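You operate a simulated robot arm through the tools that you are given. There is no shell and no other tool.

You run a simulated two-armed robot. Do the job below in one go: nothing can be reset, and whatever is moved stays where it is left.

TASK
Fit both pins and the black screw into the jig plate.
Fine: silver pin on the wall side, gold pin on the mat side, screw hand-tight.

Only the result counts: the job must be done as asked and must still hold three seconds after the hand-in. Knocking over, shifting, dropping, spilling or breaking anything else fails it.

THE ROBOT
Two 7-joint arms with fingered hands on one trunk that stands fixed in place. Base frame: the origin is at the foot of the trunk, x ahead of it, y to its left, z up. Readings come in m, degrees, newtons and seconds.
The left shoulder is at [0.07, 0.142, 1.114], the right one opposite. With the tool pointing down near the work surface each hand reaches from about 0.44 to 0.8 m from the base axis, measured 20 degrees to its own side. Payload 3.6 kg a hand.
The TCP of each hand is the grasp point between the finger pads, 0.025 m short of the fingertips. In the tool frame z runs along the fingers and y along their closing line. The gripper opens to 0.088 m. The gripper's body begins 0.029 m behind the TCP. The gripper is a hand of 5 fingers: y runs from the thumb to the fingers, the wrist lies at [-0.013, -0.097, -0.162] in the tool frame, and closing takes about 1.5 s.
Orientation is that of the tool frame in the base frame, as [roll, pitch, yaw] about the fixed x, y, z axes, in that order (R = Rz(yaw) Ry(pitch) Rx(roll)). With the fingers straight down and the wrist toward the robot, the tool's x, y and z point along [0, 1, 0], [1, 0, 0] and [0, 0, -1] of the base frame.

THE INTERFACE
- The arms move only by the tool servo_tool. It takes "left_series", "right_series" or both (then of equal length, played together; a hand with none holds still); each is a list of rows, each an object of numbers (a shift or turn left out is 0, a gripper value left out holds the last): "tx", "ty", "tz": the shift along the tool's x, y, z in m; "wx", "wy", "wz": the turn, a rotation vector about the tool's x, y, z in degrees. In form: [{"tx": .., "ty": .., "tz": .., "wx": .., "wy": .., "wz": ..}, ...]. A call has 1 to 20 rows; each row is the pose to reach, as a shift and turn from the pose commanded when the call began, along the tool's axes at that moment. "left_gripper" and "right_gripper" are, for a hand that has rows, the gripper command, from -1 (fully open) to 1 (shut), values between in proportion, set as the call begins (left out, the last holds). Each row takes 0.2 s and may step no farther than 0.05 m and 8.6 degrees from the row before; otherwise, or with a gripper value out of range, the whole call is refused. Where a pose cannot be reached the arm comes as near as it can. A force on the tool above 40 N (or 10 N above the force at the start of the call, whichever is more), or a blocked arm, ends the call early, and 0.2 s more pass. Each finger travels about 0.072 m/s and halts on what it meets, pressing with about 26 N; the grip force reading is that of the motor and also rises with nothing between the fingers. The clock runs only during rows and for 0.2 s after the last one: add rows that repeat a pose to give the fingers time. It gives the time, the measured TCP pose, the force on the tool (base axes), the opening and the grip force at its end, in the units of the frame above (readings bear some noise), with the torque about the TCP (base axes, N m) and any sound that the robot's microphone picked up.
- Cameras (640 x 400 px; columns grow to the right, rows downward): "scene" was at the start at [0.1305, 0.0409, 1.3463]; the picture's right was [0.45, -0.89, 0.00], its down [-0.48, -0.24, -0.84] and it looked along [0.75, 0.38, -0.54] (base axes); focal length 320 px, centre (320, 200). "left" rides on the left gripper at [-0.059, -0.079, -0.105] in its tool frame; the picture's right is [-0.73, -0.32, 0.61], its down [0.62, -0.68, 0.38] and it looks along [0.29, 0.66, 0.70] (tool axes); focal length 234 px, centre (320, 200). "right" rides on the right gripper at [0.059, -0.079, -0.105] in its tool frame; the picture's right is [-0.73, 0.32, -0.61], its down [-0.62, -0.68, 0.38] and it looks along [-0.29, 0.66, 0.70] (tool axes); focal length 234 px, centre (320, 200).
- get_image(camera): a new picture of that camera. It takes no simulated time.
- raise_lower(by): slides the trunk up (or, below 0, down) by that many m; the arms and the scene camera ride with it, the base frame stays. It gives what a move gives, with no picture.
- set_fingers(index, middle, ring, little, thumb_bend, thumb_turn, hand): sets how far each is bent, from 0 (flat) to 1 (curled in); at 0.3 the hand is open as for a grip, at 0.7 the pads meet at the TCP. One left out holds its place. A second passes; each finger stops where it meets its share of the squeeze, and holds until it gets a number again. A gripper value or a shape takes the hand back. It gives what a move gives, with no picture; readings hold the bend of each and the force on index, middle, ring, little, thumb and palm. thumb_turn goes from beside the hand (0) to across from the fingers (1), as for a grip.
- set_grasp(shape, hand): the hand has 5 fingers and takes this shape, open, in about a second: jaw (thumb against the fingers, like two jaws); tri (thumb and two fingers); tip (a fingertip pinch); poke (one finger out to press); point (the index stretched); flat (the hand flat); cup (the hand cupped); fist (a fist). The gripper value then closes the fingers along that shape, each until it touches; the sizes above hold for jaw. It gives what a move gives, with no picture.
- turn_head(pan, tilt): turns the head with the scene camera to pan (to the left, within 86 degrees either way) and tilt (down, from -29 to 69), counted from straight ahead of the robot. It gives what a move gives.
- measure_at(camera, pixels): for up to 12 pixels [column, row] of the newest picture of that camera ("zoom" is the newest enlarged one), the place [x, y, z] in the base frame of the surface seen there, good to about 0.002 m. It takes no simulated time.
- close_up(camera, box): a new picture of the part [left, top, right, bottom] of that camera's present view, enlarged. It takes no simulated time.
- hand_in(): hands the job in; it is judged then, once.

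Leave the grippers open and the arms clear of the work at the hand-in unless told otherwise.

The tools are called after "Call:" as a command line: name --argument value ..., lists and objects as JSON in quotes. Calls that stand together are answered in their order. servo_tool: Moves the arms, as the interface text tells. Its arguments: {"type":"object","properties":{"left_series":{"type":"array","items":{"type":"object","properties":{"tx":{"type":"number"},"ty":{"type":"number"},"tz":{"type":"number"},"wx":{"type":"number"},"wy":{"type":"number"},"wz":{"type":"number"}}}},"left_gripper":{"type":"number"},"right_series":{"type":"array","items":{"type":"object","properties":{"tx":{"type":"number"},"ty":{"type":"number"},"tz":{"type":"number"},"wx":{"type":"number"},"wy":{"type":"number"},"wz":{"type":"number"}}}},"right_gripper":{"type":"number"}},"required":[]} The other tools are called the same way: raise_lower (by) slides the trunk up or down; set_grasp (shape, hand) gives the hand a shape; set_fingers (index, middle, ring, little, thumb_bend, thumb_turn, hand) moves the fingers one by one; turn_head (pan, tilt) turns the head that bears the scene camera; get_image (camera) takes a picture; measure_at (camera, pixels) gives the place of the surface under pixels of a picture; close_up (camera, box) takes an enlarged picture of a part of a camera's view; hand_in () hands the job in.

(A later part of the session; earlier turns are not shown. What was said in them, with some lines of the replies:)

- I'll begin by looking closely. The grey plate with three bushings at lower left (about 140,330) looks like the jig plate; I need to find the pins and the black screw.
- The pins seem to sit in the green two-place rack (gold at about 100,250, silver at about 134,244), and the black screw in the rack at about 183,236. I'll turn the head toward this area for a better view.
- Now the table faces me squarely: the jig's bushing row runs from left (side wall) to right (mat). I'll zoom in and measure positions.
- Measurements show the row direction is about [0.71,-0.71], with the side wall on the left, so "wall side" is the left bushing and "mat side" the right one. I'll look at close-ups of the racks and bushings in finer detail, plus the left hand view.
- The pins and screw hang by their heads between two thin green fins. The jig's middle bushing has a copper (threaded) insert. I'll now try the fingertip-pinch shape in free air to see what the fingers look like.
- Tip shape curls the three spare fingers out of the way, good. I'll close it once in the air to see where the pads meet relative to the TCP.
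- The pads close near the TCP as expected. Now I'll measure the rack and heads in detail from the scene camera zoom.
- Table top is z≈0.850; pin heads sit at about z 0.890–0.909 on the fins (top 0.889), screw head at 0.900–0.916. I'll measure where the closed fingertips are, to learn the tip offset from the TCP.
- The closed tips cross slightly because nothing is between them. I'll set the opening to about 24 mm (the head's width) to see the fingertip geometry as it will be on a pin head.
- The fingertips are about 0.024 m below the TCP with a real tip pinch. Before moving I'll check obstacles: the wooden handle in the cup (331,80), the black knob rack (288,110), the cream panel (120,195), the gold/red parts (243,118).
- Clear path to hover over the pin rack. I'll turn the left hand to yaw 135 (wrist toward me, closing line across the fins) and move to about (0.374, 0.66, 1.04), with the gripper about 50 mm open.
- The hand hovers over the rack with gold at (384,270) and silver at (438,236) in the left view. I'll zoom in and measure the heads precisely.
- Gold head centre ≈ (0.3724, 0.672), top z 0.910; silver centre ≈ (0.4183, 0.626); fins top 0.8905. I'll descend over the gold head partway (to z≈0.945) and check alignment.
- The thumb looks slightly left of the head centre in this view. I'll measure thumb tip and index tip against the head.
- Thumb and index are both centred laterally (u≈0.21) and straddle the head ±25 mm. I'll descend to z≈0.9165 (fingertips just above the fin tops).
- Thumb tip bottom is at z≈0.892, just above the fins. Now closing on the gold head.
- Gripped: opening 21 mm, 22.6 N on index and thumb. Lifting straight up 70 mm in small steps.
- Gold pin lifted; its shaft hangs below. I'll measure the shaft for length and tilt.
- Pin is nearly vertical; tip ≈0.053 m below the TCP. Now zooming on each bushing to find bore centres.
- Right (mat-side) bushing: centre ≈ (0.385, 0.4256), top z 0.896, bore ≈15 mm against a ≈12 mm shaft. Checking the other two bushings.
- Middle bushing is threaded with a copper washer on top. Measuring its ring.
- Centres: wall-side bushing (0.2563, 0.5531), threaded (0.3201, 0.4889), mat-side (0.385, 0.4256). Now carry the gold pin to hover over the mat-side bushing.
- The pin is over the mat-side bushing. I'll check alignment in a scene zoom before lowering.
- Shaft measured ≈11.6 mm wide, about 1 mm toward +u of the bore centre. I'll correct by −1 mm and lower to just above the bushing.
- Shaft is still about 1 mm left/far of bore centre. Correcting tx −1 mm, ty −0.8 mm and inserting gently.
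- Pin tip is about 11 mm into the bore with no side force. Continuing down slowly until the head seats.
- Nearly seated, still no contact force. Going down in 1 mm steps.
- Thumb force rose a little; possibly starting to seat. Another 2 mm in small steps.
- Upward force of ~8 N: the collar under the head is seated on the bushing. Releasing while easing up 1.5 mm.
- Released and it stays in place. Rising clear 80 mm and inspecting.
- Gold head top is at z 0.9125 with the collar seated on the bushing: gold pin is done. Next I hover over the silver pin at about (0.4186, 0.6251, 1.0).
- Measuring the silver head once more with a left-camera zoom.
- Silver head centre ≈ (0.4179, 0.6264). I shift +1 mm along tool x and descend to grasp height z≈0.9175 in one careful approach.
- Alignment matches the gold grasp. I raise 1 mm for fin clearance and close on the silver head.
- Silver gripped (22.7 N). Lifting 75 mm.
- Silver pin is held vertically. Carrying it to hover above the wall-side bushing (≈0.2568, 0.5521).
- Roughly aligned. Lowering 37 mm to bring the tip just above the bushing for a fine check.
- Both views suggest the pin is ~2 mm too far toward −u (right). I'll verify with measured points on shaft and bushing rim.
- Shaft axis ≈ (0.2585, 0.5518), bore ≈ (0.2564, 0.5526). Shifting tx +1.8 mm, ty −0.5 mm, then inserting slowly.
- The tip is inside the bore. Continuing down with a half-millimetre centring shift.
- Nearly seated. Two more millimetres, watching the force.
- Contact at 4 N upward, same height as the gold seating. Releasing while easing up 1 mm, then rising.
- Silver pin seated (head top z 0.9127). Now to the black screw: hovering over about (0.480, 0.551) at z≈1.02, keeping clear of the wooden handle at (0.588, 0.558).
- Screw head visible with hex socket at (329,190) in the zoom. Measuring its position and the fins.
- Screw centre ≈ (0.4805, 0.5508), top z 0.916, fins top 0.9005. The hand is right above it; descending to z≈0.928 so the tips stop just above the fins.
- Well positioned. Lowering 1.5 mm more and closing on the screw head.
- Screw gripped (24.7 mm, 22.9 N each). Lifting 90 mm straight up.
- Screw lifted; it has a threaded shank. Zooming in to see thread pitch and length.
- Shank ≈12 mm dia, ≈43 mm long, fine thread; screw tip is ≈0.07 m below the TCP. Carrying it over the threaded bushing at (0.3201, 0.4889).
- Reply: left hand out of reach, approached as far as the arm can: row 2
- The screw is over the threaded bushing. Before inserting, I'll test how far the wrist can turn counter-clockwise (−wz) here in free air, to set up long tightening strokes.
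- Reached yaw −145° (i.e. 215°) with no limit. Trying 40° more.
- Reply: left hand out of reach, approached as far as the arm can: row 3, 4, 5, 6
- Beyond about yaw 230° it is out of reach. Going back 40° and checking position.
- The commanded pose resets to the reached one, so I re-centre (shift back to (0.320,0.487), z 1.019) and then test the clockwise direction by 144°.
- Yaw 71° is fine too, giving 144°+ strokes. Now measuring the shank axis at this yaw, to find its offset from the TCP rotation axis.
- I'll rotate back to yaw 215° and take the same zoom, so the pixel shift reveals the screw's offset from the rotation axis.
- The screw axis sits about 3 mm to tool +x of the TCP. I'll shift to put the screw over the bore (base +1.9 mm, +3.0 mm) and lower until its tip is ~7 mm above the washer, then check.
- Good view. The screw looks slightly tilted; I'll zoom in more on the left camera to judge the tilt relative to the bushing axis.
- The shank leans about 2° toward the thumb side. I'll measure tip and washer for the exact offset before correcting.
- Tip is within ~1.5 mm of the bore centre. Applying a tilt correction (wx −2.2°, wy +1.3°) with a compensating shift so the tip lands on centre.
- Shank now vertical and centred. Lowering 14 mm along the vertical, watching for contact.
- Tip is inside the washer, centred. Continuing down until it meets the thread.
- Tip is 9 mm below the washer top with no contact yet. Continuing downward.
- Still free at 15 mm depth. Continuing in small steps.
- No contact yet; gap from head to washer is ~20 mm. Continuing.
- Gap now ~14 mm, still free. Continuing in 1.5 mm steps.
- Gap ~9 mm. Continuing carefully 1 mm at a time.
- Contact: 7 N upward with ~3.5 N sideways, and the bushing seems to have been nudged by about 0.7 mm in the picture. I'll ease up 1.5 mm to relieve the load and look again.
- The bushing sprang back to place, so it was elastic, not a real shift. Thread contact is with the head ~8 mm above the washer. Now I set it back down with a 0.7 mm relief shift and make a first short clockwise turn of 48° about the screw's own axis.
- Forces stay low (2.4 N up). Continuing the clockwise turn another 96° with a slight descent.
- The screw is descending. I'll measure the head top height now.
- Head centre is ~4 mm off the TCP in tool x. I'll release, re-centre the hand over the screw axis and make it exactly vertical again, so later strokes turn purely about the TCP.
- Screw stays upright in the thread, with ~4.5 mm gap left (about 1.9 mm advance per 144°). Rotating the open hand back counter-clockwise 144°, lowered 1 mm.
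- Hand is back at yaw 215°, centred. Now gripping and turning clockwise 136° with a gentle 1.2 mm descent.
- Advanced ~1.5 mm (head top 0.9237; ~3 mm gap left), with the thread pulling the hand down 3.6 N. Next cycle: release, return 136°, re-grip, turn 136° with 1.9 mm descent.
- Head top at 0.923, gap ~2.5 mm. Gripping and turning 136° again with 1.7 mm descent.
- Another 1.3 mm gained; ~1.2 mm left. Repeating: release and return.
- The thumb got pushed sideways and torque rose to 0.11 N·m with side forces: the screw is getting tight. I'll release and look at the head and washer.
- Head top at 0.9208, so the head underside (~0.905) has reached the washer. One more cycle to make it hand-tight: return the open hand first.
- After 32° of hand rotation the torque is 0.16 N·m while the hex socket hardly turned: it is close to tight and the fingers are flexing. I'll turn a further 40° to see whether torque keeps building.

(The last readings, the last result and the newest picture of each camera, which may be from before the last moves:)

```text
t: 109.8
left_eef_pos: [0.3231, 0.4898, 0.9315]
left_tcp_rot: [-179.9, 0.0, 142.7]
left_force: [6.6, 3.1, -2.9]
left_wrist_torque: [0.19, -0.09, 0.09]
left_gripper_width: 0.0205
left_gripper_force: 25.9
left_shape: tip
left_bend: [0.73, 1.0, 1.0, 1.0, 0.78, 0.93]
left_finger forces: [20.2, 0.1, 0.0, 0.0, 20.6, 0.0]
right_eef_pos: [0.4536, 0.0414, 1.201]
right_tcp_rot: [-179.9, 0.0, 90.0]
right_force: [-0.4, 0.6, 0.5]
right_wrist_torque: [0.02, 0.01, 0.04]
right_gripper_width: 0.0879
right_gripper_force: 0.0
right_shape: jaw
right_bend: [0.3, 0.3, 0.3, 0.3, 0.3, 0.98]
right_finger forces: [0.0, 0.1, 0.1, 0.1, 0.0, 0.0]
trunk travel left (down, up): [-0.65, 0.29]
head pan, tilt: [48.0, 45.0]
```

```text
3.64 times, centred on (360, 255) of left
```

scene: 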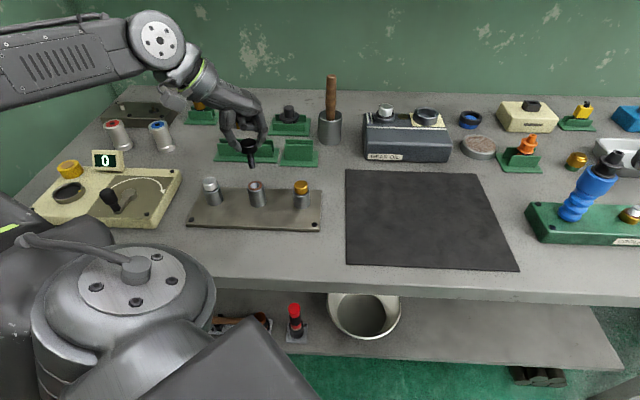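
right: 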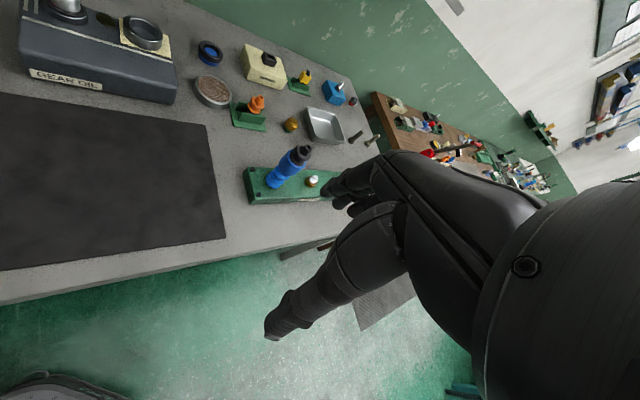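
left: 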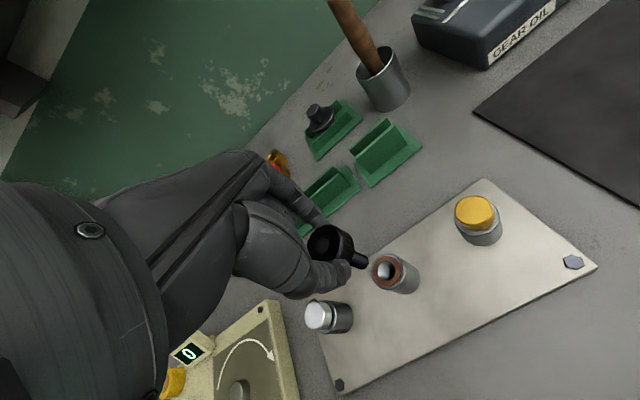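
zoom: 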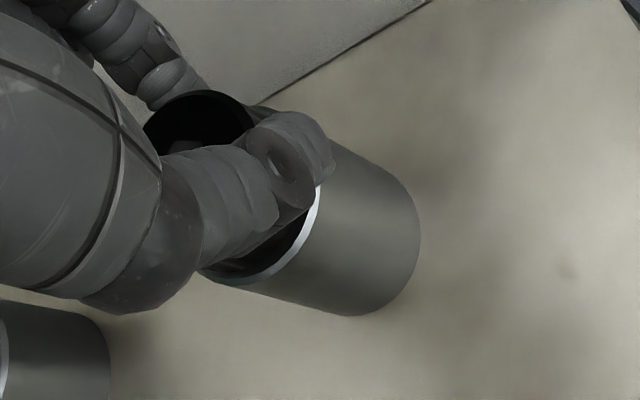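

The pinch is slipping around the head, so the two-finger tip grip can't apply more torque. I'll release, check the screw, rise, and switch to the three-finger (tri) grip for a firmer final tightening.

Call:
servo_tool --left_series '[{}, {}, {}, {"tz": -0.01}, {"tz": -0.03}, {"tz": -0.06}, {"tz": -0.06}]' --left_gripper -0.05

Call:
close_up --camera "scene" --box '[240, 168, 272, 193]'

Call:
measure_at --camera "zoom" --pixels '[[280, 130], [280, 235], [320, 210], [350, 175], [210, 180], [310, 300], [300, 357], [250, 352], [270, 380]]'

```text
t: 111.3
left_eef_pos: [0.3197, 0.4906, 0.9938]
left_tcp_rot: [180.0, 0.0, 142.9]
left_force: [0.5, 0.4, 0.3]
left_wrist_torque: [0.01, 0.0, 0.01]
left_gripper_width: 0.0458
left_gripper_force: 0.2
left_shape: tip
left_bend: [0.73, 0.98, 0.99, 0.99, 0.68, 1.0]
left_finger forces: [0.0, 0.0, 0.1, 0.0, 0.1, 0.1]
right_eef_pos: [0.4516, 0.0407, 1.2007]
right_tcp_rot: [-180.0, 0.1, 89.9]
right_force: [0.6, 0.7, 0.4]
right_wrist_torque: [0.03, -0.01, -0.04]
right_gripper_width: 0.0878
right_gripper_force: 0.1
right_shape: jaw
right_bend: [0.3, 0.3, 0.3, 0.3, 0.3, 0.98]
right_finger forces: [0.0, 0.0, 0.1, 0.1, 0.1, 0.0]
trunk travel left (down, up): [-0.65, 0.29]
head pan, tilt: [48.0, 45.0]
```

```text
16.00 times, centred on (256, 180) of scene
```

zoom: 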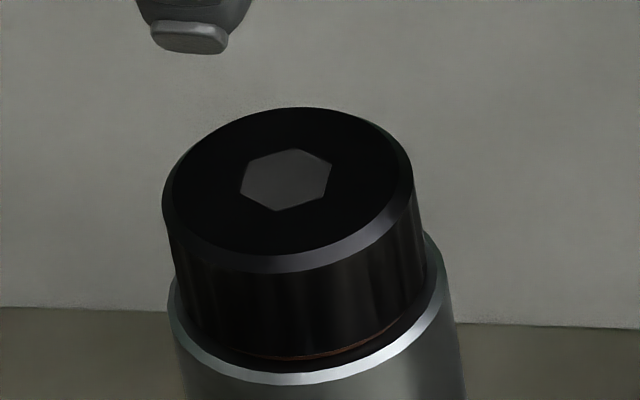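

```text
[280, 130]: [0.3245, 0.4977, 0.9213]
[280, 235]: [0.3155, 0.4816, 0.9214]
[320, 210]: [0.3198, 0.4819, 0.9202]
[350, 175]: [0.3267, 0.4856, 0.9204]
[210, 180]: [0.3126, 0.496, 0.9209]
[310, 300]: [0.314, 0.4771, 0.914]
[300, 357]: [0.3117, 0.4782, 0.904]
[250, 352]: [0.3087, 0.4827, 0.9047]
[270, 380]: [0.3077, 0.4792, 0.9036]
```

The hex socket hasn't turned since the last full stroke, and the head (top 0.9208) sits on the washer. I'll try the tri grip for a firmer final check; first look at its shape in the air.

Call:
set_grasp --shape "tri" --hand "left"

Call:
servo_tool --left_series '[{}, {}, {}, {}, {}]' --left_gripper 0.0

Call:
get_image --camera "scene"

Call:
close_up --camera "scene" --box '[215, 125, 295, 195]'

Call:
close_up --camera "left" --box '[240, 160, 420, 330]'

```text
t: 112.2
left_eef_pos: [0.3204, 0.4908, 0.993]
left_tcp_rot: [-179.9, 0.1, 143.0]
left_force: [-0.5, 0.3, 0.2]
left_wrist_torque: [0.03, 0.01, -0.01]
left_gripper_width: 0.0877
left_gripper_force: 0.0
left_shape: tri
left_bend: [0.3, 0.3, 0.99, 0.99, 0.3, 0.98]
left_finger forces: [0.0, 0.1, 0.1, 0.0, 0.0, 0.0]
right_eef_pos: [0.4513, 0.0402, 1.2004]
right_tcp_rot: [-180.0, -0.2, 89.9]
right_force: [0.6, 0.8, -0.3]
right_wrist_torque: [0.03, -0.01, 0.02]
right_gripper_width: 0.0877
right_gripper_force: 0.2
right_shape: jaw
right_bend: [0.3, 0.3, 0.3, 0.3, 0.3, 0.98]
right_finger forces: [0.0, 0.0, 0.0, 0.0, 0.1, 0.1]
trunk travel left (down, up): [-0.65, 0.29]
head pan, tilt: [48.0, 45.0]
```

```text
t: 113.5
left_eef_pos: [0.3187, 0.4907, 0.9947]
left_tcp_rot: [180.0, -0.1, 142.9]
left_force: [-0.6, 0.4, -0.2]
left_wrist_torque: [0.0, -0.01, 0.04]
left_gripper_width: 0.0447
left_gripper_force: 0.0
left_shape: tri
left_bend: [0.74, 0.44, 0.99, 0.99, 0.69, 1.0]
left_finger forces: [0.1, 0.0, 0.0, 0.0, 0.1, 0.0]
right_eef_pos: [0.4516, 0.0398, 1.2005]
right_tcp_rot: [180.0, 0.0, 90.0]
right_force: [-0.4, 0.4, 0.3]
right_wrist_torque: [0.01, -0.02, -0.02]
right_gripper_width: 0.0879
right_gripper_force: 0.0
right_shape: jaw
right_bend: [0.3, 0.3, 0.3, 0.3, 0.3, 0.98]
right_finger forces: [0.1, 0.0, 0.1, 0.1, 0.1, 0.0]
trunk travel left (down, up): [-0.65, 0.29]
head pan, tilt: [48.0, 45.0]
```

```text
taken
```

scene: 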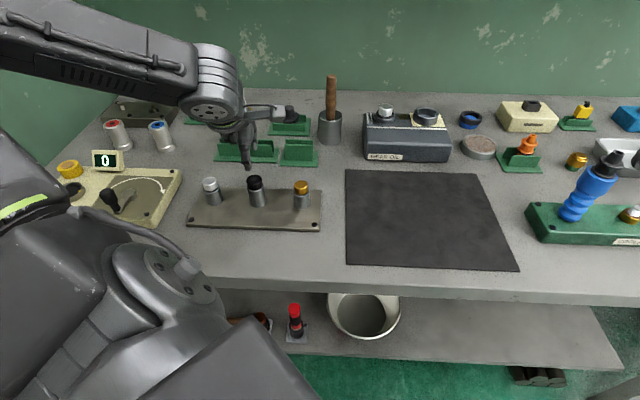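

```text
5.71 times, centred on (255, 160) of scene
```

zoom: 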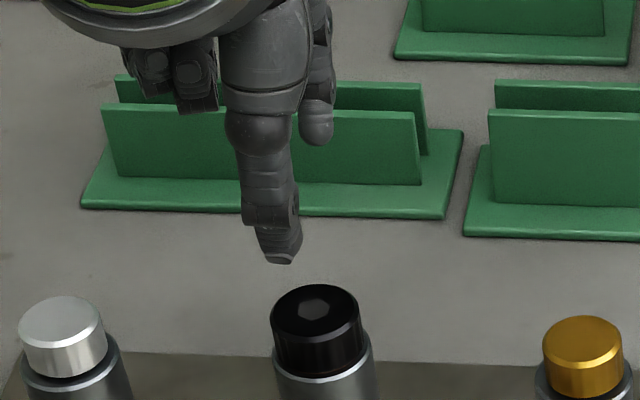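

```text
2.35 times, centred on (330, 245) of left
```

zoom: 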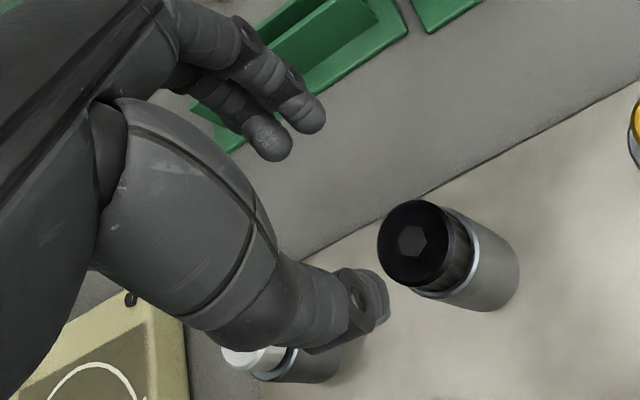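

Call:
measure_at --camera "zoom" --pixels '[[312, 118], [305, 105], [275, 148], [262, 132], [378, 290], [365, 310], [385, 315], [412, 240]]'

```text
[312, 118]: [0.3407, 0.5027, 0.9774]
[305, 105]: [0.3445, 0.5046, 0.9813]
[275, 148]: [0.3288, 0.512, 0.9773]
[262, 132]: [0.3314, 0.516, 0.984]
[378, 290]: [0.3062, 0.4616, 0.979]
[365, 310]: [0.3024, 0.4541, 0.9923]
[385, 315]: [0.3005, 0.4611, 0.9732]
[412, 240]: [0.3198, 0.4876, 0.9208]
```

In tri, index and middle straddle x≈0…+15 mm, so I'll shift the hand −5 mm in tool x to put the screw between them, descend, close, and turn clockwise 56°.

Call:
servo_tool --left_series '[{"tx": -0.0025, "tz": 0.015}, {"tx": -0.005, "tz": 0.03}, {"tx": -0.005, "tz": 0.045}, {"tx": -0.005, "tz": 0.055}, {"tx": -0.005, "tz": 0.0595}, {"tx": -0.005, "tz": 0.0595}]'

Call:
close_up --camera "left" --box '[240, 160, 420, 330]'

Call:
close_up --camera "scene" --box '[225, 140, 285, 200]'

```text
t: 114.8
left_eef_pos: [0.3247, 0.4867, 0.9334]
left_tcp_rot: [-179.9, 0.0, 142.9]
left_force: [0.4, 0.5, -0.5]
left_wrist_torque: [0.02, -0.02, -0.04]
left_gripper_width: 0.0446
left_gripper_force: 0.0
left_shape: tri
left_bend: [0.74, 0.44, 0.99, 0.99, 0.69, 1.0]
left_finger forces: [0.0, 0.1, 0.0, 0.0, 0.0, 0.1]
right_eef_pos: [0.4511, 0.0404, 1.2023]
right_tcp_rot: [-180.0, 0.0, 90.0]
right_force: [0.3, 0.8, -0.6]
right_wrist_torque: [0.01, 0.0, 0.0]
right_gripper_width: 0.0877
right_gripper_force: 0.2
right_shape: jaw
right_bend: [0.3, 0.3, 0.3, 0.3, 0.3, 0.98]
right_finger forces: [0.0, 0.0, 0.0, 0.1, 0.0, 0.0]
trunk travel left (down, up): [-0.65, 0.29]
head pan, tilt: [48.0, 45.0]
```

```text
2.35 times, centred on (330, 245) of left
```

zoom: 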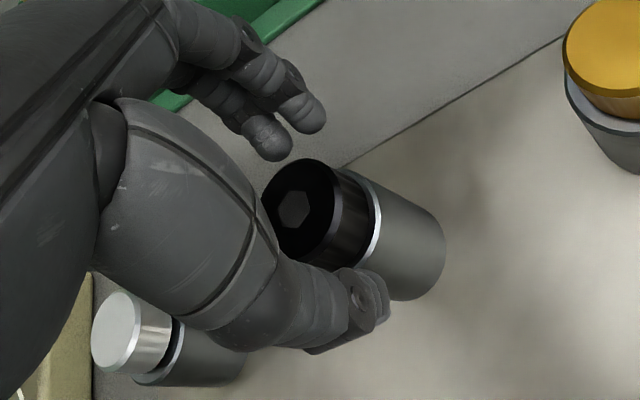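

```text
6.67 times, centred on (255, 170) of scene
```

zoom: 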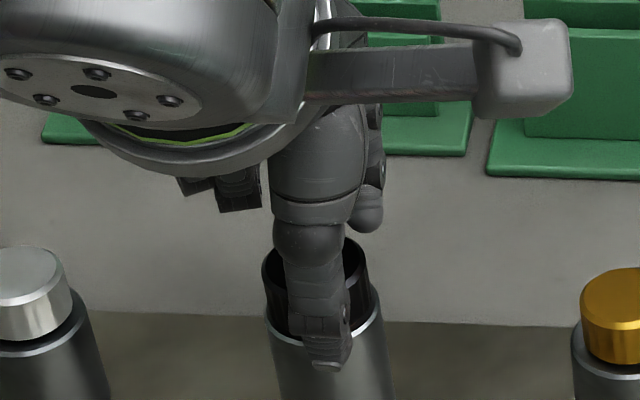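

Close and check the grip first before turning.

Call:
servo_tool --left_series '[{}, {}, {}, {}, {}]' --left_gripper 1

Call:
close_up --camera "left" --box '[240, 160, 420, 330]'

Call:
close_up --camera "scene" --box '[225, 140, 285, 200]'

```text
t: 116.0
left_eef_pos: [0.3253, 0.4864, 0.9335]
left_tcp_rot: [180.0, 0.0, 142.9]
left_force: [1.7, -3.6, -1.5]
left_wrist_torque: [-0.06, -0.04, -0.05]
left_gripper_width: 0.0207
left_gripper_force: 26.6
left_shape: tri
left_bend: [0.73, 0.56, 1.0, 1.0, 0.74, 1.0]
left_finger forces: [9.5, 11.5, 0.0, 0.1, 22.7, 0.0]
right_eef_pos: [0.4528, 0.039, 1.2009]
right_tcp_rot: [-179.8, -0.1, 90.0]
right_force: [-1.0, -0.3, -0.4]
right_wrist_torque: [-0.02, -0.01, 0.0]
right_gripper_width: 0.0878
right_gripper_force: 0.2
right_shape: jaw
right_bend: [0.3, 0.3, 0.3, 0.3, 0.3, 0.98]
right_finger forces: [0.0, 0.0, 0.1, 0.0, 0.1, 0.0]
trunk travel left (down, up): [-0.65, 0.29]
head pan, tilt: [48.0, 45.0]
```

```text
2.35 times, centred on (330, 245) of left
```

zoom: 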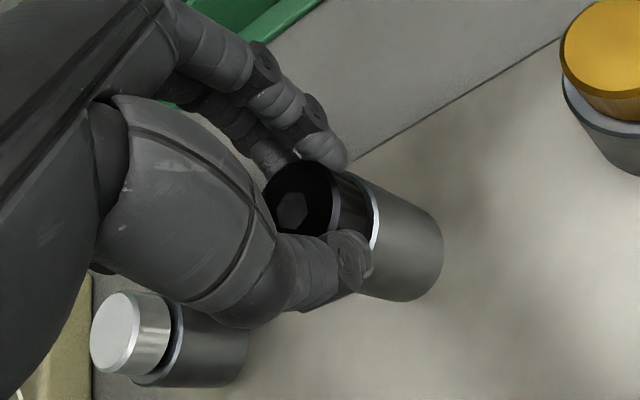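

```text
6.67 times, centred on (255, 170) of scene
```

zoom: 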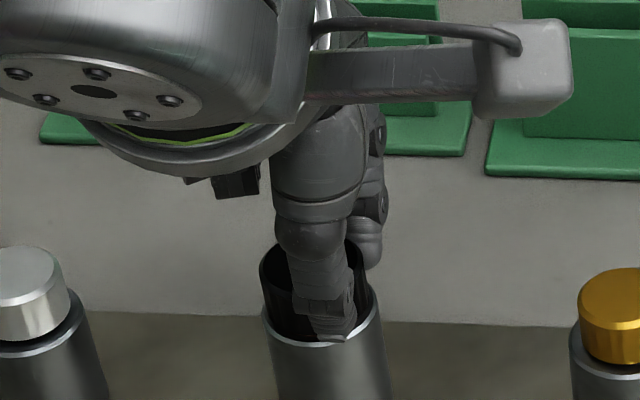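

Three-finger grip holds (9.5 + 11.5 vs 22.7 N). Turning 24° clockwise about the screw axis and reading the torque.

Call:
servo_tool --left_series '[{"tx": 0.0001, "ty": -0.0007, "wz": 8}, {"tx": 0.0002, "ty": -0.0014, "wz": 16}, {"tx": 0.0004, "ty": -0.002, "wz": 24}, {"tx": 0.0004, "ty": -0.002, "wz": 24}]'

Call:
close_up --camera "left" --box '[240, 160, 420, 330]'

```text
t: 117.0
left_eef_pos: [0.3213, 0.4889, 0.9338]
left_tcp_rot: [179.9, 0.0, 118.9]
left_force: [2.4, 6.4, 2.4]
left_wrist_torque: [0.18, -0.06, 0.17]
left_gripper_width: 0.0198
left_gripper_force: 25.9
left_shape: tri
left_bend: [0.73, 0.57, 1.0, 1.0, 0.76, 0.96]
left_finger forces: [13.0, 14.0, 0.0, 0.0, 21.8, 0.0]
right_eef_pos: [0.4513, 0.0415, 1.2004]
right_tcp_rot: [-180.0, 0.0, 90.1]
right_force: [-0.3, 0.4, 0.0]
right_wrist_torque: [-0.01, 0.01, 0.01]
right_gripper_width: 0.0879
right_gripper_force: 0.1
right_shape: jaw
right_bend: [0.3, 0.3, 0.3, 0.3, 0.3, 0.98]
right_finger forces: [0.0, 0.1, 0.1, 0.1, 0.1, 0.0]
trunk travel left (down, up): [-0.65, 0.29]
head pan, tilt: [48.0, 45.0]
```

```text
2.35 times, centred on (330, 245) of left
```

zoom: 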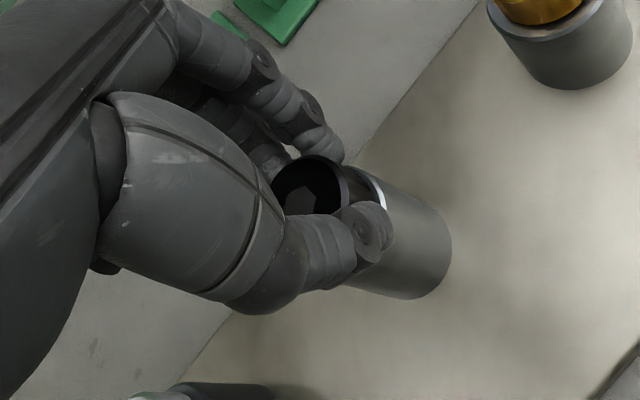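

Torque 0.17 N·m and the screw no longer turns. I'll add another 16° to see if it holds firm at higher torque.

Call:
servo_tool --left_series '[{"tx": 0.0003, "ty": -0.0006, "wz": 8}, {"tx": 0.0007, "ty": -0.0012, "wz": 16}, {"tx": 0.0007, "ty": -0.0012, "wz": 16}]'

Call:
close_up --camera "left" --box '[240, 160, 420, 330]'

```text
t: 117.8
left_eef_pos: [0.322, 0.4877, 0.9321]
left_tcp_rot: [179.9, 0.1, 102.8]
left_force: [5.1, 4.5, -0.9]
left_wrist_torque: [0.14, -0.1, 0.14]
left_gripper_width: 0.0185
left_gripper_force: 26.1
left_shape: tri
left_bend: [0.73, 0.57, 1.0, 1.0, 0.77, 0.95]
left_finger forces: [10.7, 14.7, 0.1, 0.0, 18.9, 0.1]
right_eef_pos: [0.4524, 0.0406, 1.2]
right_tcp_rot: [-179.9, 0.1, 90.0]
right_force: [0.5, -0.5, 0.2]
right_wrist_torque: [-0.01, 0.0, 0.01]
right_gripper_width: 0.0879
right_gripper_force: 0.1
right_shape: jaw
right_bend: [0.3, 0.3, 0.3, 0.3, 0.3, 0.98]
right_finger forces: [0.1, 0.1, 0.0, 0.0, 0.1, 0.1]
trunk travel left (down, up): [-0.65, 0.29]
head pan, tilt: [48.0, 45.0]
```

```text
2.35 times, centred on (330, 245) of left
```

zoom: 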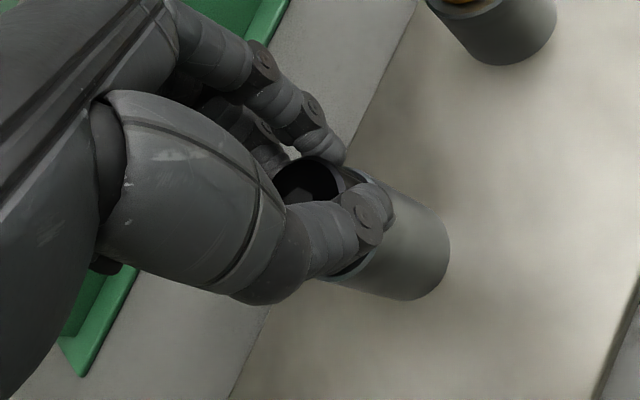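

The fingers slip at about 0.17 N·m. Releasing and checking whether the screw's hex angle or height changed.

Call:
servo_tool --left_series '[{}, {}, {}, {"tz": -0.01}, {"tz": -0.03}, {"tz": -0.06}, {"tz": -0.06}]' --left_gripper -0.1

Call:
close_up --camera "scene" --box '[240, 168, 272, 193]'

Call:
measure_at --camera "zoom" --pixels '[[280, 130], [280, 235], [320, 210], [350, 175], [210, 180], [290, 180], [270, 380]]'

Call:
get_image --camera "scene"

```text
t: 119.5
left_eef_pos: [0.324, 0.4952, 0.9815]
left_tcp_rot: [178.5, -2.0, 104.7]
left_force: [-0.6, -0.5, -0.4]
left_wrist_torque: [0.0, 0.03, 0.01]
left_gripper_width: 0.0481
left_gripper_force: 0.0
left_shape: tri
left_bend: [0.74, 0.42, 0.99, 0.99, 0.67, 1.0]
left_finger forces: [0.1, 0.0, 0.0, 0.0, 0.0, 0.1]
left hand out of reach, approached as far as the arm can: row 6
right_eef_pos: [0.4523, 0.0408, 1.2008]
right_tcp_rot: [-180.0, 0.0, 90.1]
right_force: [1.0, 0.5, -0.6]
right_wrist_torque: [0.04, -0.01, 0.03]
right_gripper_width: 0.0878
right_gripper_force: 0.1
right_shape: jaw
right_bend: [0.3, 0.3, 0.3, 0.3, 0.3, 0.98]
right_finger forces: [0.0, 0.0, 0.0, 0.0, 0.0, 0.0]
trunk travel left (down, up): [-0.65, 0.29]
head pan, tilt: [48.0, 45.0]
```

```text
16.00 times, centred on (256, 180) of scene
```

zoom: 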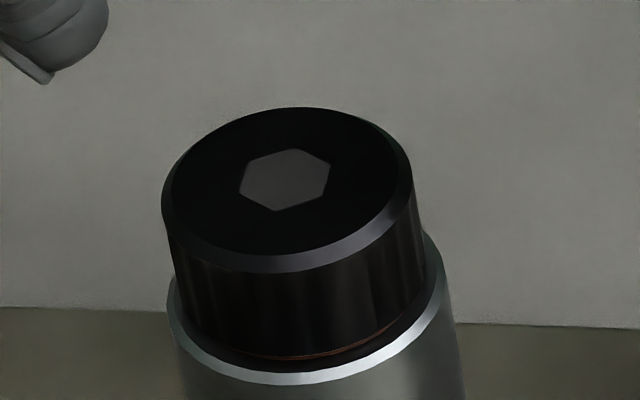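

```text
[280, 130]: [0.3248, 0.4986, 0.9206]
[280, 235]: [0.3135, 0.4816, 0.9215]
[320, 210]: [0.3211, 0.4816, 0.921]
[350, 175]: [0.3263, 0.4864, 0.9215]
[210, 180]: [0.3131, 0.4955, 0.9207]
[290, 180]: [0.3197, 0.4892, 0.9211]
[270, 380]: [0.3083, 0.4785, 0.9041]
```

```text
taken
```

scene: 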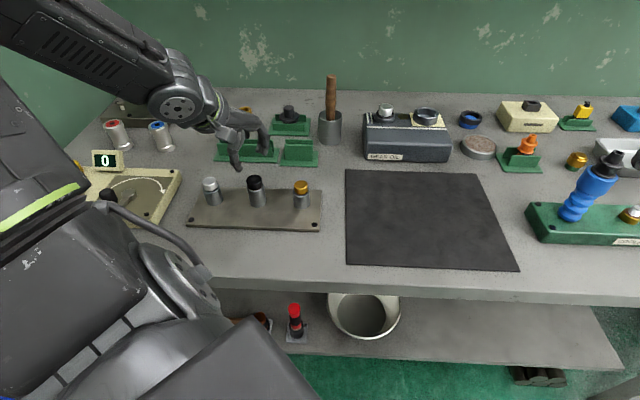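

The hex angle is unchanged within a degree or two, so the screw is seated and resisting. I'll zoom in on the head/washer joint to confirm there's no gap.

Call:
close_up --camera "scene" --box '[245, 182, 267, 196]'

Call:
measure_at --camera "zoom" --pixels '[[280, 200], [280, 240], [280, 260], [280, 270], [280, 280], [280, 290], [280, 300], [280, 320], [280, 340], [350, 240], [420, 200], [200, 240]]'

Call:
close_up --camera "left" --box '[300, 170, 480, 330]'

```text
16.00 times, centred on (256, 189) of scene
```

zoom: 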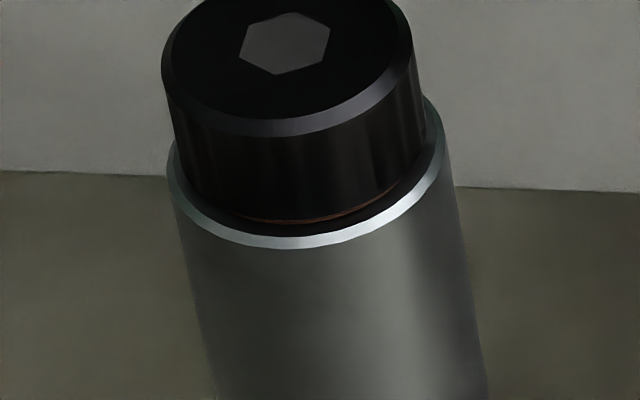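

```text
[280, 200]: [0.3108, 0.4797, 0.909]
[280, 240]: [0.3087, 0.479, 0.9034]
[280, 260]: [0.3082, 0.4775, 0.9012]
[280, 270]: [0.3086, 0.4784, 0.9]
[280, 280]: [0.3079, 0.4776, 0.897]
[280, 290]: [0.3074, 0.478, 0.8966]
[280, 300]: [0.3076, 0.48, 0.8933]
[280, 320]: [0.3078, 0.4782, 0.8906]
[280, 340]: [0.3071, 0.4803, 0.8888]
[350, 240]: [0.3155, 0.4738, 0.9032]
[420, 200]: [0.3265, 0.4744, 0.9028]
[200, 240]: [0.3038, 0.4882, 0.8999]
```

```text
2.50 times, centred on (390, 250) of left
```

zoom: 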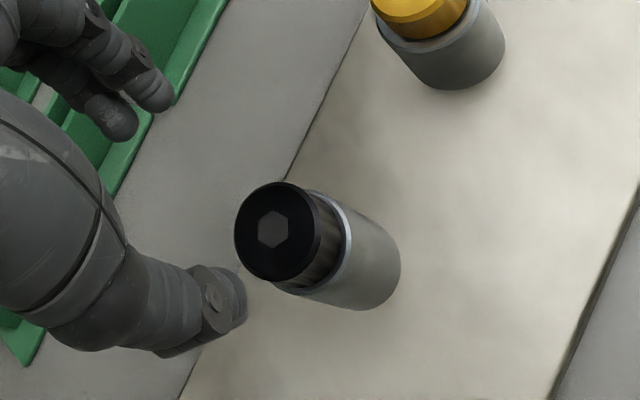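

It looks fully seated. To be sure it's hand-tight, I'll make one more properly centred attempt with the two-finger tip grip, reading torque in small steps. First I straighten the hand, back to yaw ≈143° above the screw.

Call:
servo_tool --left_series '[{"tz": -0.006, "wx": 0.7, "wy": -1}, {"tx": -0.002, "ty": -0.002, "tz": -0.0115, "wx": 1.5, "wy": -2}, {"tx": -0.0044, "ty": -0.0054, "tz": -0.0115, "wx": 1.5, "wy": -2}]'

Call:
servo_tool --left_series '[{"wz": -8}, {"wz": -16}, {"wz": -24}, {"wz": -32}, {"wz": -40}, {"wz": -48}, {"wz": -56}, {"wz": -64}, {"wz": -64}]'

Call:
set_grasp --shape "tip" --hand "left"

```text
t: 120.2
left_eef_pos: [0.3185, 0.4792, 1.0041]
left_tcp_rot: [-178.5, 1.9, 102.9]
left_force: [0.1, 0.9, 0.7]
left_wrist_torque: [0.02, 0.03, 0.0]
left_gripper_width: 0.0482
left_gripper_force: 0.1
left_shape: tri
left_bend: [0.74, 0.42, 0.99, 0.99, 0.67, 1.0]
left_finger forces: [0.1, 0.1, 0.0, 0.1, 0.0, 0.0]
left hand out of reach, approached as far as the arm can: row 1
right_eef_pos: [0.453, 0.0397, 1.2006]
right_tcp_rot: [-179.9, -0.1, 89.9]
right_force: [0.0, 0.0, -0.3]
right_wrist_torque: [0.0, 0.02, 0.0]
right_gripper_width: 0.0876
right_gripper_force: 0.0
right_shape: jaw
right_bend: [0.3, 0.3, 0.3, 0.3, 0.3, 0.98]
right_finger forces: [0.1, 0.1, 0.0, 0.0, 0.0, 0.1]
trunk travel left (down, up): [-0.65, 0.29]
head pan, tilt: [48.0, 45.0]
```

```text
t: 122.2
left_eef_pos: [0.3163, 0.4795, 1.006]
left_tcp_rot: [-177.6, -0.4, 167.0]
left_force: [-0.2, 0.2, 0.4]
left_wrist_torque: [-0.01, 0.01, -0.01]
left_gripper_width: 0.0483
left_gripper_force: 0.0
left_shape: tri
left_bend: [0.74, 0.42, 0.99, 0.99, 0.67, 1.0]
left_finger forces: [0.1, 0.0, 0.0, 0.0, 0.1, 0.0]
right_eef_pos: [0.4507, 0.0401, 1.2015]
right_tcp_rot: [180.0, 0.0, 90.0]
right_force: [-1.2, -0.6, 0.1]
right_wrist_torque: [-0.03, 0.0, 0.02]
right_gripper_width: 0.0878
right_gripper_force: 0.0
right_shape: jaw
right_bend: [0.3, 0.3, 0.3, 0.3, 0.3, 0.98]
right_finger forces: [0.0, 0.0, 0.0, 0.0, 0.0, 0.0]
trunk travel left (down, up): [-0.65, 0.29]
head pan, tilt: [48.0, 45.0]
```

```text
t: 123.2
left_eef_pos: [0.3175, 0.4792, 1.0055]
left_tcp_rot: [-177.6, -0.5, 166.8]
left_force: [0.3, -0.4, 0.5]
left_wrist_torque: [-0.01, -0.02, 0.0]
left_gripper_width: 0.0882
left_gripper_force: 0.0
left_shape: tip
left_bend: [0.3, 0.98, 0.99, 0.99, 0.3, 0.98]
left_finger forces: [0.0, 0.1, 0.0, 0.0, 0.0, 0.0]
right_eef_pos: [0.4517, 0.0398, 1.201]
right_tcp_rot: [-180.0, 0.1, 90.0]
right_force: [-0.6, -0.8, 0.6]
right_wrist_torque: [-0.03, -0.03, 0.0]
right_gripper_width: 0.0878
right_gripper_force: 0.1
right_shape: jaw
right_bend: [0.3, 0.3, 0.3, 0.3, 0.3, 0.98]
right_finger forces: [0.0, 0.0, 0.0, 0.1, 0.0, 0.1]
trunk travel left (down, up): [-0.65, 0.29]
head pan, tilt: [48.0, 45.0]
```

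Straightening the residual tilt and re-centring over the screw at z≈0.99.

Call:
servo_tool --left_series '[{"tx": -0.0002, "ty": 0.005, "tz": 0.005, "wx": -1.2, "wy": -0.25}, {"tx": -0.0005, "ty": 0.0107, "tz": 0.012, "wx": -2.4, "wy": -0.5}, {"tx": -0.0005, "ty": 0.0107, "tz": 0.012, "wx": -2.4, "wy": -0.5}, {"tx": -0.0005, "ty": 0.0107, "tz": 0.012, "wx": -2.4, "wy": -0.5}]' --left_gripper -0.05

Call:
close_up --camera "left" --box '[280, 180, 440, 330]'

Call:
measure_at --camera "zoom" --pixels '[[300, 200], [320, 180], [340, 220]]'

```text
t: 124.2
left_eef_pos: [0.32, 0.4899, 0.9928]
left_tcp_rot: [180.0, -0.1, 166.9]
left_force: [-0.2, -0.2, -0.5]
left_wrist_torque: [-0.01, 0.05, 0.01]
left_gripper_width: 0.0466
left_gripper_force: 0.0
left_shape: tip
left_bend: [0.33, 0.98, 0.99, 0.99, 0.68, 1.0]
left_finger forces: [0.0, 0.1, 0.0, 0.1, 0.0, 0.0]
right_eef_pos: [0.4518, 0.0405, 1.2022]
right_tcp_rot: [180.0, 0.0, 90.0]
right_force: [0.2, 0.1, -0.3]
right_wrist_torque: [0.0, -0.01, 0.0]
right_gripper_width: 0.0879
right_gripper_force: 0.1
right_shape: jaw
right_bend: [0.3, 0.3, 0.3, 0.3, 0.3, 0.98]
right_finger forces: [0.0, 0.1, 0.0, 0.0, 0.1, 0.1]
trunk travel left (down, up): [-0.65, 0.29]
head pan, tilt: [48.0, 45.0]
```

```text
2.67 times, centred on (360, 255) of left
```

zoom: 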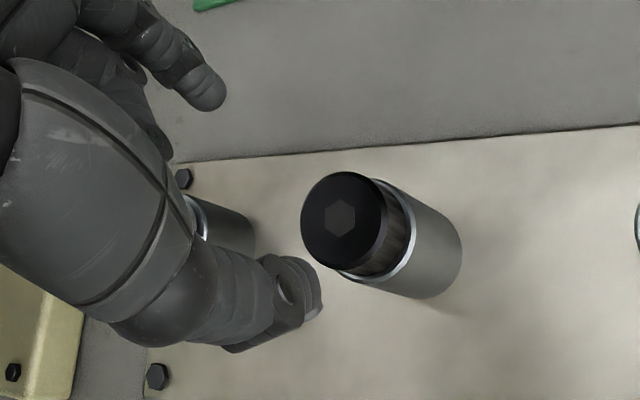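

```text
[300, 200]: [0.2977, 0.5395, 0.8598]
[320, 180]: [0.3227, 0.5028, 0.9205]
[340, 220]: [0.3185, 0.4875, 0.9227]
```

Vertical and centred. Descending and gripping with the tip pinch, then turning 16° to read torque.

Call:
servo_tool --left_series '[{"tz": 0.015}, {"tz": 0.03}, {"tz": 0.045}, {"tz": 0.055}, {"tz": 0.0597}, {"tz": 0.0597}]'

Call:
servo_tool --left_series '[{}, {}, {}, {}, {"wz": 4}, {"wz": 8}, {"wz": 8}]' --left_gripper 1

Call:
servo_tool --left_series '[{"wz": 4}, {"wz": 8}, {"wz": 8}]'

Call:
close_up --camera "left" --box '[280, 180, 440, 330]'

```text
t: 125.5
left_eef_pos: [0.3196, 0.489, 0.9337]
left_tcp_rot: [-180.0, 0.0, 166.9]
left_force: [-0.4, 0.3, -0.6]
left_wrist_torque: [0.01, -0.02, 0.02]
left_gripper_width: 0.0465
left_gripper_force: 0.2
left_shape: tip
left_bend: [0.33, 0.98, 0.99, 0.99, 0.68, 1.0]
left_finger forces: [0.0, 0.1, 0.0, 0.0, 0.0, 0.0]
right_eef_pos: [0.4522, 0.0401, 1.2013]
right_tcp_rot: [-179.9, -0.1, 90.1]
right_force: [0.5, -0.1, -0.7]
right_wrist_torque: [0.01, 0.01, 0.0]
right_gripper_width: 0.0878
right_gripper_force: 0.1
right_shape: jaw
right_bend: [0.3, 0.3, 0.3, 0.3, 0.3, 0.98]
right_finger forces: [0.1, 0.1, 0.0, 0.0, 0.0, 0.1]
trunk travel left (down, up): [-0.65, 0.29]
head pan, tilt: [48.0, 45.0]
```

```text
t: 127.2
left_eef_pos: [0.3187, 0.4894, 0.9338]
left_tcp_rot: [-179.9, 0.0, 158.8]
left_force: [-2.4, 1.4, 2.6]
left_wrist_torque: [0.03, 0.05, 0.07]
left_gripper_width: 0.0243
left_gripper_force: 26.0
left_shape: tip
left_bend: [0.73, 1.0, 1.0, 1.0, 0.75, 1.0]
left_finger forces: [24.3, 0.0, 0.1, 0.0, 23.7, 0.0]
right_eef_pos: [0.4514, 0.0402, 1.2014]
right_tcp_rot: [-179.9, 0.0, 90.1]
right_force: [0.3, -0.2, 0.0]
right_wrist_torque: [0.04, 0.01, 0.01]
right_gripper_width: 0.0879
right_gripper_force: 0.1
right_shape: jaw
right_bend: [0.3, 0.3, 0.3, 0.3, 0.3, 0.98]
right_finger forces: [0.0, 0.0, 0.0, 0.1, 0.0, 0.0]
trunk travel left (down, up): [-0.65, 0.29]
head pan, tilt: [48.0, 45.0]
```

```text
t: 128.0
left_eef_pos: [0.3174, 0.4894, 0.9341]
left_tcp_rot: [-180.0, 0.1, 150.8]
left_force: [-7.5, 2.8, -0.2]
left_wrist_torque: [0.07, 0.13, 0.2]
left_gripper_width: 0.0242
left_gripper_force: 25.7
left_shape: tip
left_bend: [0.73, 1.0, 1.0, 1.0, 0.75, 0.98]
left_finger forces: [24.5, 0.1, 0.0, 0.0, 24.1, 0.0]
right_eef_pos: [0.45, 0.0398, 1.2023]
right_tcp_rot: [180.0, -0.1, 90.1]
right_force: [0.6, 0.0, 0.2]
right_wrist_torque: [0.0, 0.02, -0.01]
right_gripper_width: 0.0876
right_gripper_force: 0.0
right_shape: jaw
right_bend: [0.3, 0.3, 0.3, 0.3, 0.3, 0.98]
right_finger forces: [0.1, 0.0, 0.0, 0.0, 0.1, 0.0]
trunk travel left (down, up): [-0.65, 0.29]
head pan, tilt: [48.0, 45.0]
```

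```text
2.67 times, centred on (360, 255) of left
```

zoom: 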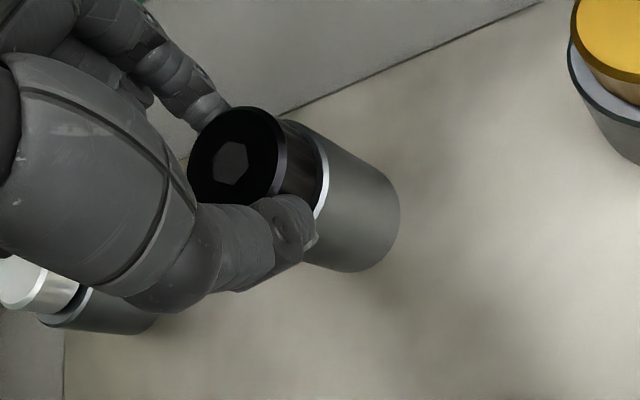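

Torque has reached 0.20 N·m with no slip yet. A little more (6°), then I'll release.

Call:
servo_tool --left_series '[{"wz": 3}, {"wz": 6}, {"wz": 6}]'

Call:
close_up --camera "left" --box '[280, 180, 440, 330]'

```text
t: 128.8
left_eef_pos: [0.3169, 0.4914, 0.9344]
left_tcp_rot: [179.9, 0.0, 144.9]
left_force: [-11.5, 3.6, -0.4]
left_wrist_torque: [0.1, 0.26, 0.28]
left_gripper_width: 0.0237
left_gripper_force: 25.5
left_shape: tip
left_bend: [0.73, 1.0, 1.0, 1.0, 0.75, 0.97]
left_finger forces: [25.2, 0.1, 0.0, 0.0, 24.8, 0.1]
right_eef_pos: [0.45, 0.0411, 1.2027]
right_tcp_rot: [179.9, 0.0, 90.1]
right_force: [0.6, 0.4, 0.2]
right_wrist_torque: [0.0, -0.01, 0.03]
right_gripper_width: 0.0879
right_gripper_force: 0.1
right_shape: jaw
right_bend: [0.3, 0.3, 0.3, 0.3, 0.3, 0.98]
right_finger forces: [0.0, 0.1, 0.2, 0.0, 0.0, 0.0]
trunk travel left (down, up): [-0.65, 0.29]
head pan, tilt: [48.0, 45.0]
```

```text
2.67 times, centred on (360, 255) of left
```

zoom: 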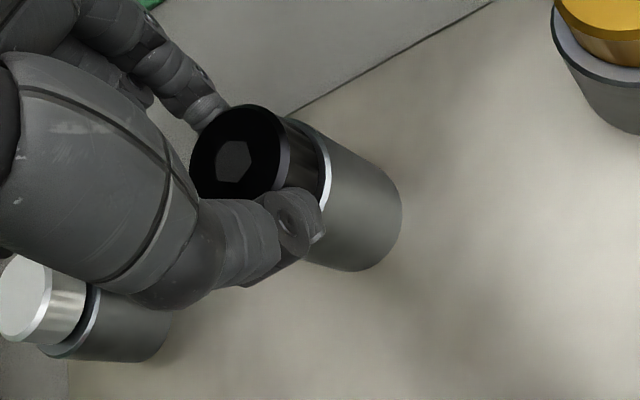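

Torque 0.28 N·m held without slipping: that is hand-tight. Releasing, then rising straight up.

Call:
servo_tool --left_series '[{}, {}, {}, {}, {"tz": -0.01}, {"tz": -0.03}, {"tz": -0.06}, {"tz": -0.09}, {"tz": -0.09}]' --left_gripper -0.1

Call:
close_up --camera "scene" --box '[240, 168, 272, 193]'

Call:
measure_at --camera "zoom" --pixels '[[280, 130], [280, 235], [320, 210], [350, 175], [210, 180], [290, 180], [270, 380]]'

Call:
get_image --camera "scene"

```text
t: 130.8
left_eef_pos: [0.3196, 0.4897, 1.0236]
left_tcp_rot: [180.0, 0.0, 145.0]
left_force: [-0.9, 0.5, -0.4]
left_wrist_torque: [-0.01, -0.02, -0.02]
left_gripper_width: 0.0479
left_gripper_force: 0.0
left_shape: tip
left_bend: [0.32, 0.98, 0.99, 0.99, 0.67, 1.0]
left_finger forces: [0.0, 0.1, 0.0, 0.0, 0.0, 0.0]
right_eef_pos: [0.4523, 0.0396, 1.2004]
right_tcp_rot: [180.0, 0.0, 90.0]
right_force: [-0.2, -0.2, 0.7]
right_wrist_torque: [0.01, 0.0, 0.02]
right_gripper_width: 0.0877
right_gripper_force: 0.1
right_shape: jaw
right_bend: [0.3, 0.3, 0.3, 0.3, 0.3, 0.98]
right_finger forces: [0.0, 0.1, 0.0, 0.0, 0.0, 0.1]
trunk travel left (down, up): [-0.65, 0.29]
head pan, tilt: [48.0, 45.0]
```

```text
16.00 times, centred on (256, 180) of scene
```

zoom: 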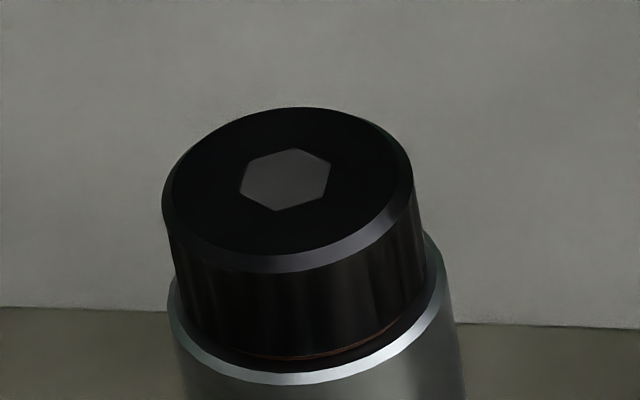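

```text
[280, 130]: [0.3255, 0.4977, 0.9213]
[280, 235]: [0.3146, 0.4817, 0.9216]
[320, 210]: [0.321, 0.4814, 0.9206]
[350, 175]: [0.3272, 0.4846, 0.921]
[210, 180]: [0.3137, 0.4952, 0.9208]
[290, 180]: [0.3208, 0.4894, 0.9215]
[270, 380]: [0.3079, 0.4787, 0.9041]
```

```text
taken
```

scene: 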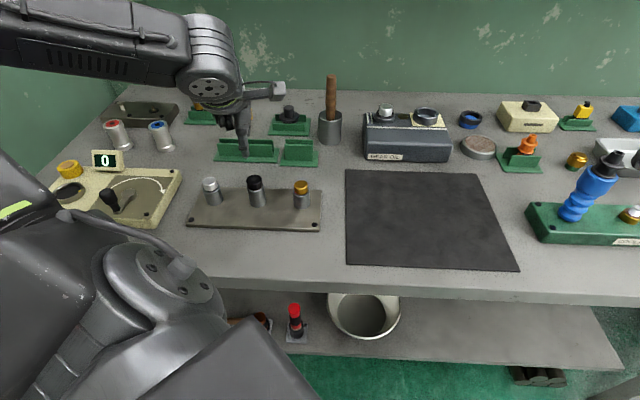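

The screw is tight. Before finishing I'll double-check that both pins are fully seated, zooming in on the joint under each head.

Call:
close_up --camera "scene" --box '[198, 175, 226, 197]'

Call:
measure_at --camera "zoom" --pixels '[[270, 80], [280, 200], [280, 220], [280, 235], [280, 245], [280, 255], [280, 265], [280, 275], [400, 200], [420, 180]]'

Call:
close_up --camera "scene" --box '[288, 178, 316, 200]'

Call:
measure_at --camera "zoom" --pixels '[[310, 120], [310, 220], [310, 240], [310, 255], [310, 265], [310, 275], [310, 285], [310, 295], [430, 220], [200, 250]]'

```text
16.00 times, centred on (212, 186) of scene
```

zoom: 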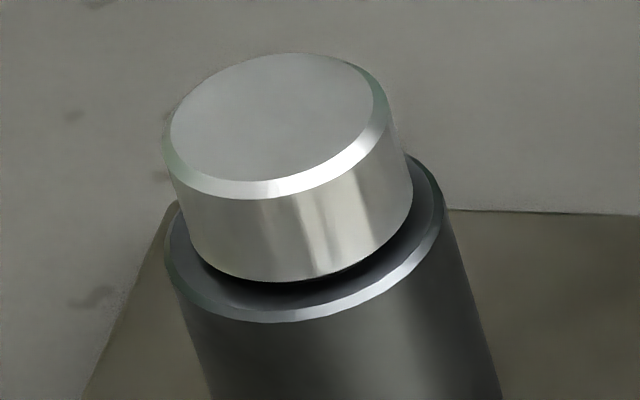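

```text
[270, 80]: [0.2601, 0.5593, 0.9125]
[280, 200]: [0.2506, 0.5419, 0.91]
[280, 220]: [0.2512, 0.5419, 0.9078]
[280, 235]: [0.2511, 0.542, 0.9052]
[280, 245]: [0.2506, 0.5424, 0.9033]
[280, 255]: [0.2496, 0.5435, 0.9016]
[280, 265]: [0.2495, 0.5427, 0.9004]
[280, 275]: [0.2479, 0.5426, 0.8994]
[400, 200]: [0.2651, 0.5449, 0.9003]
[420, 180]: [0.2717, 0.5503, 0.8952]
```

```text
16.00 times, centred on (302, 189) of scene
```

zoom: 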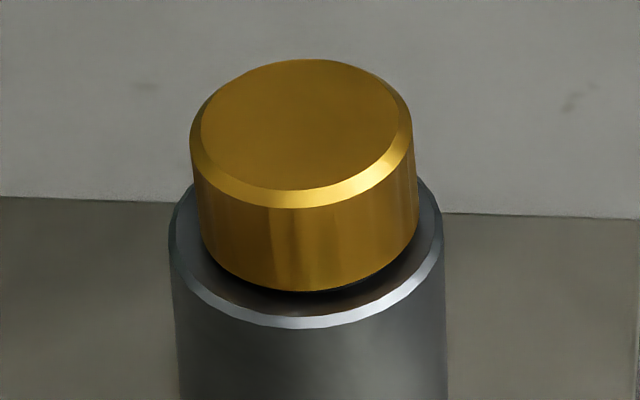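

```text
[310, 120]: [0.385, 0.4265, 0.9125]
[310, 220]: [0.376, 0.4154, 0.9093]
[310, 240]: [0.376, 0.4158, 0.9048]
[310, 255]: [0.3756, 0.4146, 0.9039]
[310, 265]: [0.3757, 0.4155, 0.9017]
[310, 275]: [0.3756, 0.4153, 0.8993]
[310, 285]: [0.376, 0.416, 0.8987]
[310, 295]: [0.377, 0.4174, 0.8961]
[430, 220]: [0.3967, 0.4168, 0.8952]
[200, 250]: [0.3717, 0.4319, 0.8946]
```

Both pins' heads sit at the same height (0.9125) on their dark collars, squarely on the bushings. Now raising the arm well clear and opening the hand fully, in steps.

Call:
servo_tool --left_series '[{"tz": -0.03}, {"tz": -0.06}, {"tz": -0.09}, {"tz": -0.12}, {"tz": -0.13, "ty": -0.02}, {"tz": -0.13, "ty": -0.05}, {"tz": -0.13, "ty": -0.08}, {"tz": -0.13, "ty": -0.1}, {"tz": -0.13, "ty": -0.1}]' --left_gripper -1

Call:
get_image --camera "scene"

Call:
get_image --camera "left"

```text
t: 132.8
left_eef_pos: [0.2604, 0.408, 1.1521]
left_tcp_rot: [180.0, 0.0, 144.9]
left_force: [0.4, 0.5, 0.3]
left_wrist_torque: [0.02, 0.01, -0.01]
left_gripper_width: 0.0876
left_gripper_force: 0.1
left_shape: tip
left_bend: [0.3, 0.98, 0.99, 0.99, 0.3, 0.98]
left_finger forces: [0.0, 0.0, 0.0, 0.0, 0.0, 0.0]
right_eef_pos: [0.4509, 0.0395, 1.2003]
right_tcp_rot: [180.0, 0.0, 90.0]
right_force: [0.3, 0.0, -0.3]
right_wrist_torque: [0.0, -0.01, -0.03]
right_gripper_width: 0.0877
right_gripper_force: 0.0
right_shape: jaw
right_bend: [0.3, 0.3, 0.3, 0.3, 0.3, 0.98]
right_finger forces: [0.0, 0.0, 0.0, 0.0, 0.1, 0.0]
trunk travel left (down, up): [-0.65, 0.29]
head pan, tilt: [48.0, 45.0]
```

```text
taken
```

scene: 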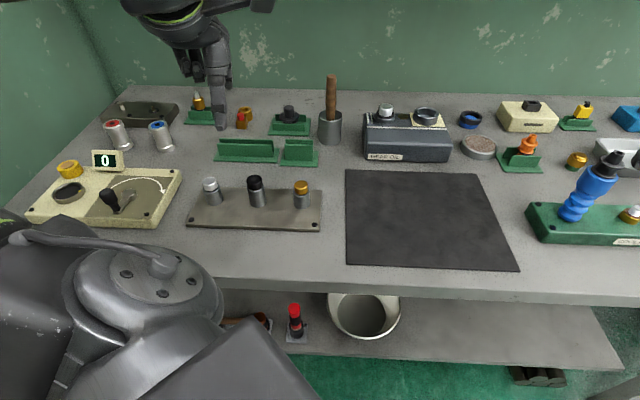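

```text
taken
```

left: 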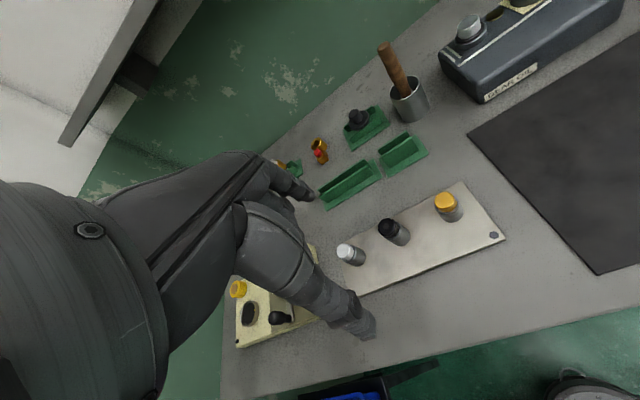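

Everything is in place: silver on the wall side, black screw in the middle, gold on the mat side; other items are unmoved. One last zoom for confirmation.

Call:
close_up --camera "scene" --box '[170, 90, 350, 240]'

```text
2.67 times, centred on (260, 165) of scene
```

zoom: 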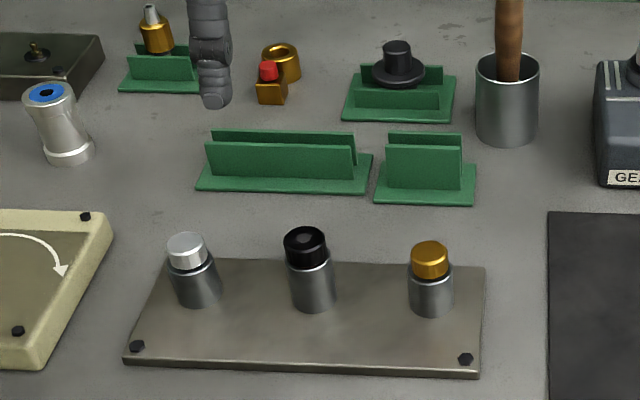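

Silver (wall side), black screw (centre) and gold (mat side) are all seated. The racks and neighbouring parts sit exactly where they did at the start. Both hands are open and clear, so I'm handing in.

Call:
hand_in

```text
The job is handed in.
```

I fitted all three parts into the jig plate and handed the job in. I haven't been told whether it passed.

- **Silver pin:** it is in the wall-side bushing. I took "wall side" to mean the left side wall, because the row of bushings runs parallel to the back wall.
- **Gold pin:** it is in the mat-side bushing. Both pins rest on their dark collars at the same height, which suggests they are fully seated. I did not press down on them after letting go.
- **Black screw:** it is in the middle threaded bushing, with its head against the copper washer. On the last turn it held 0.28 N·m without moving, which I took as hand-tight.

The bushings flexed slightly while I tightened the screw and returned to place afterwards. The racks and nearby parts look exactly where they started in the final picture. Both hands were open and clear of the work at hand-in.
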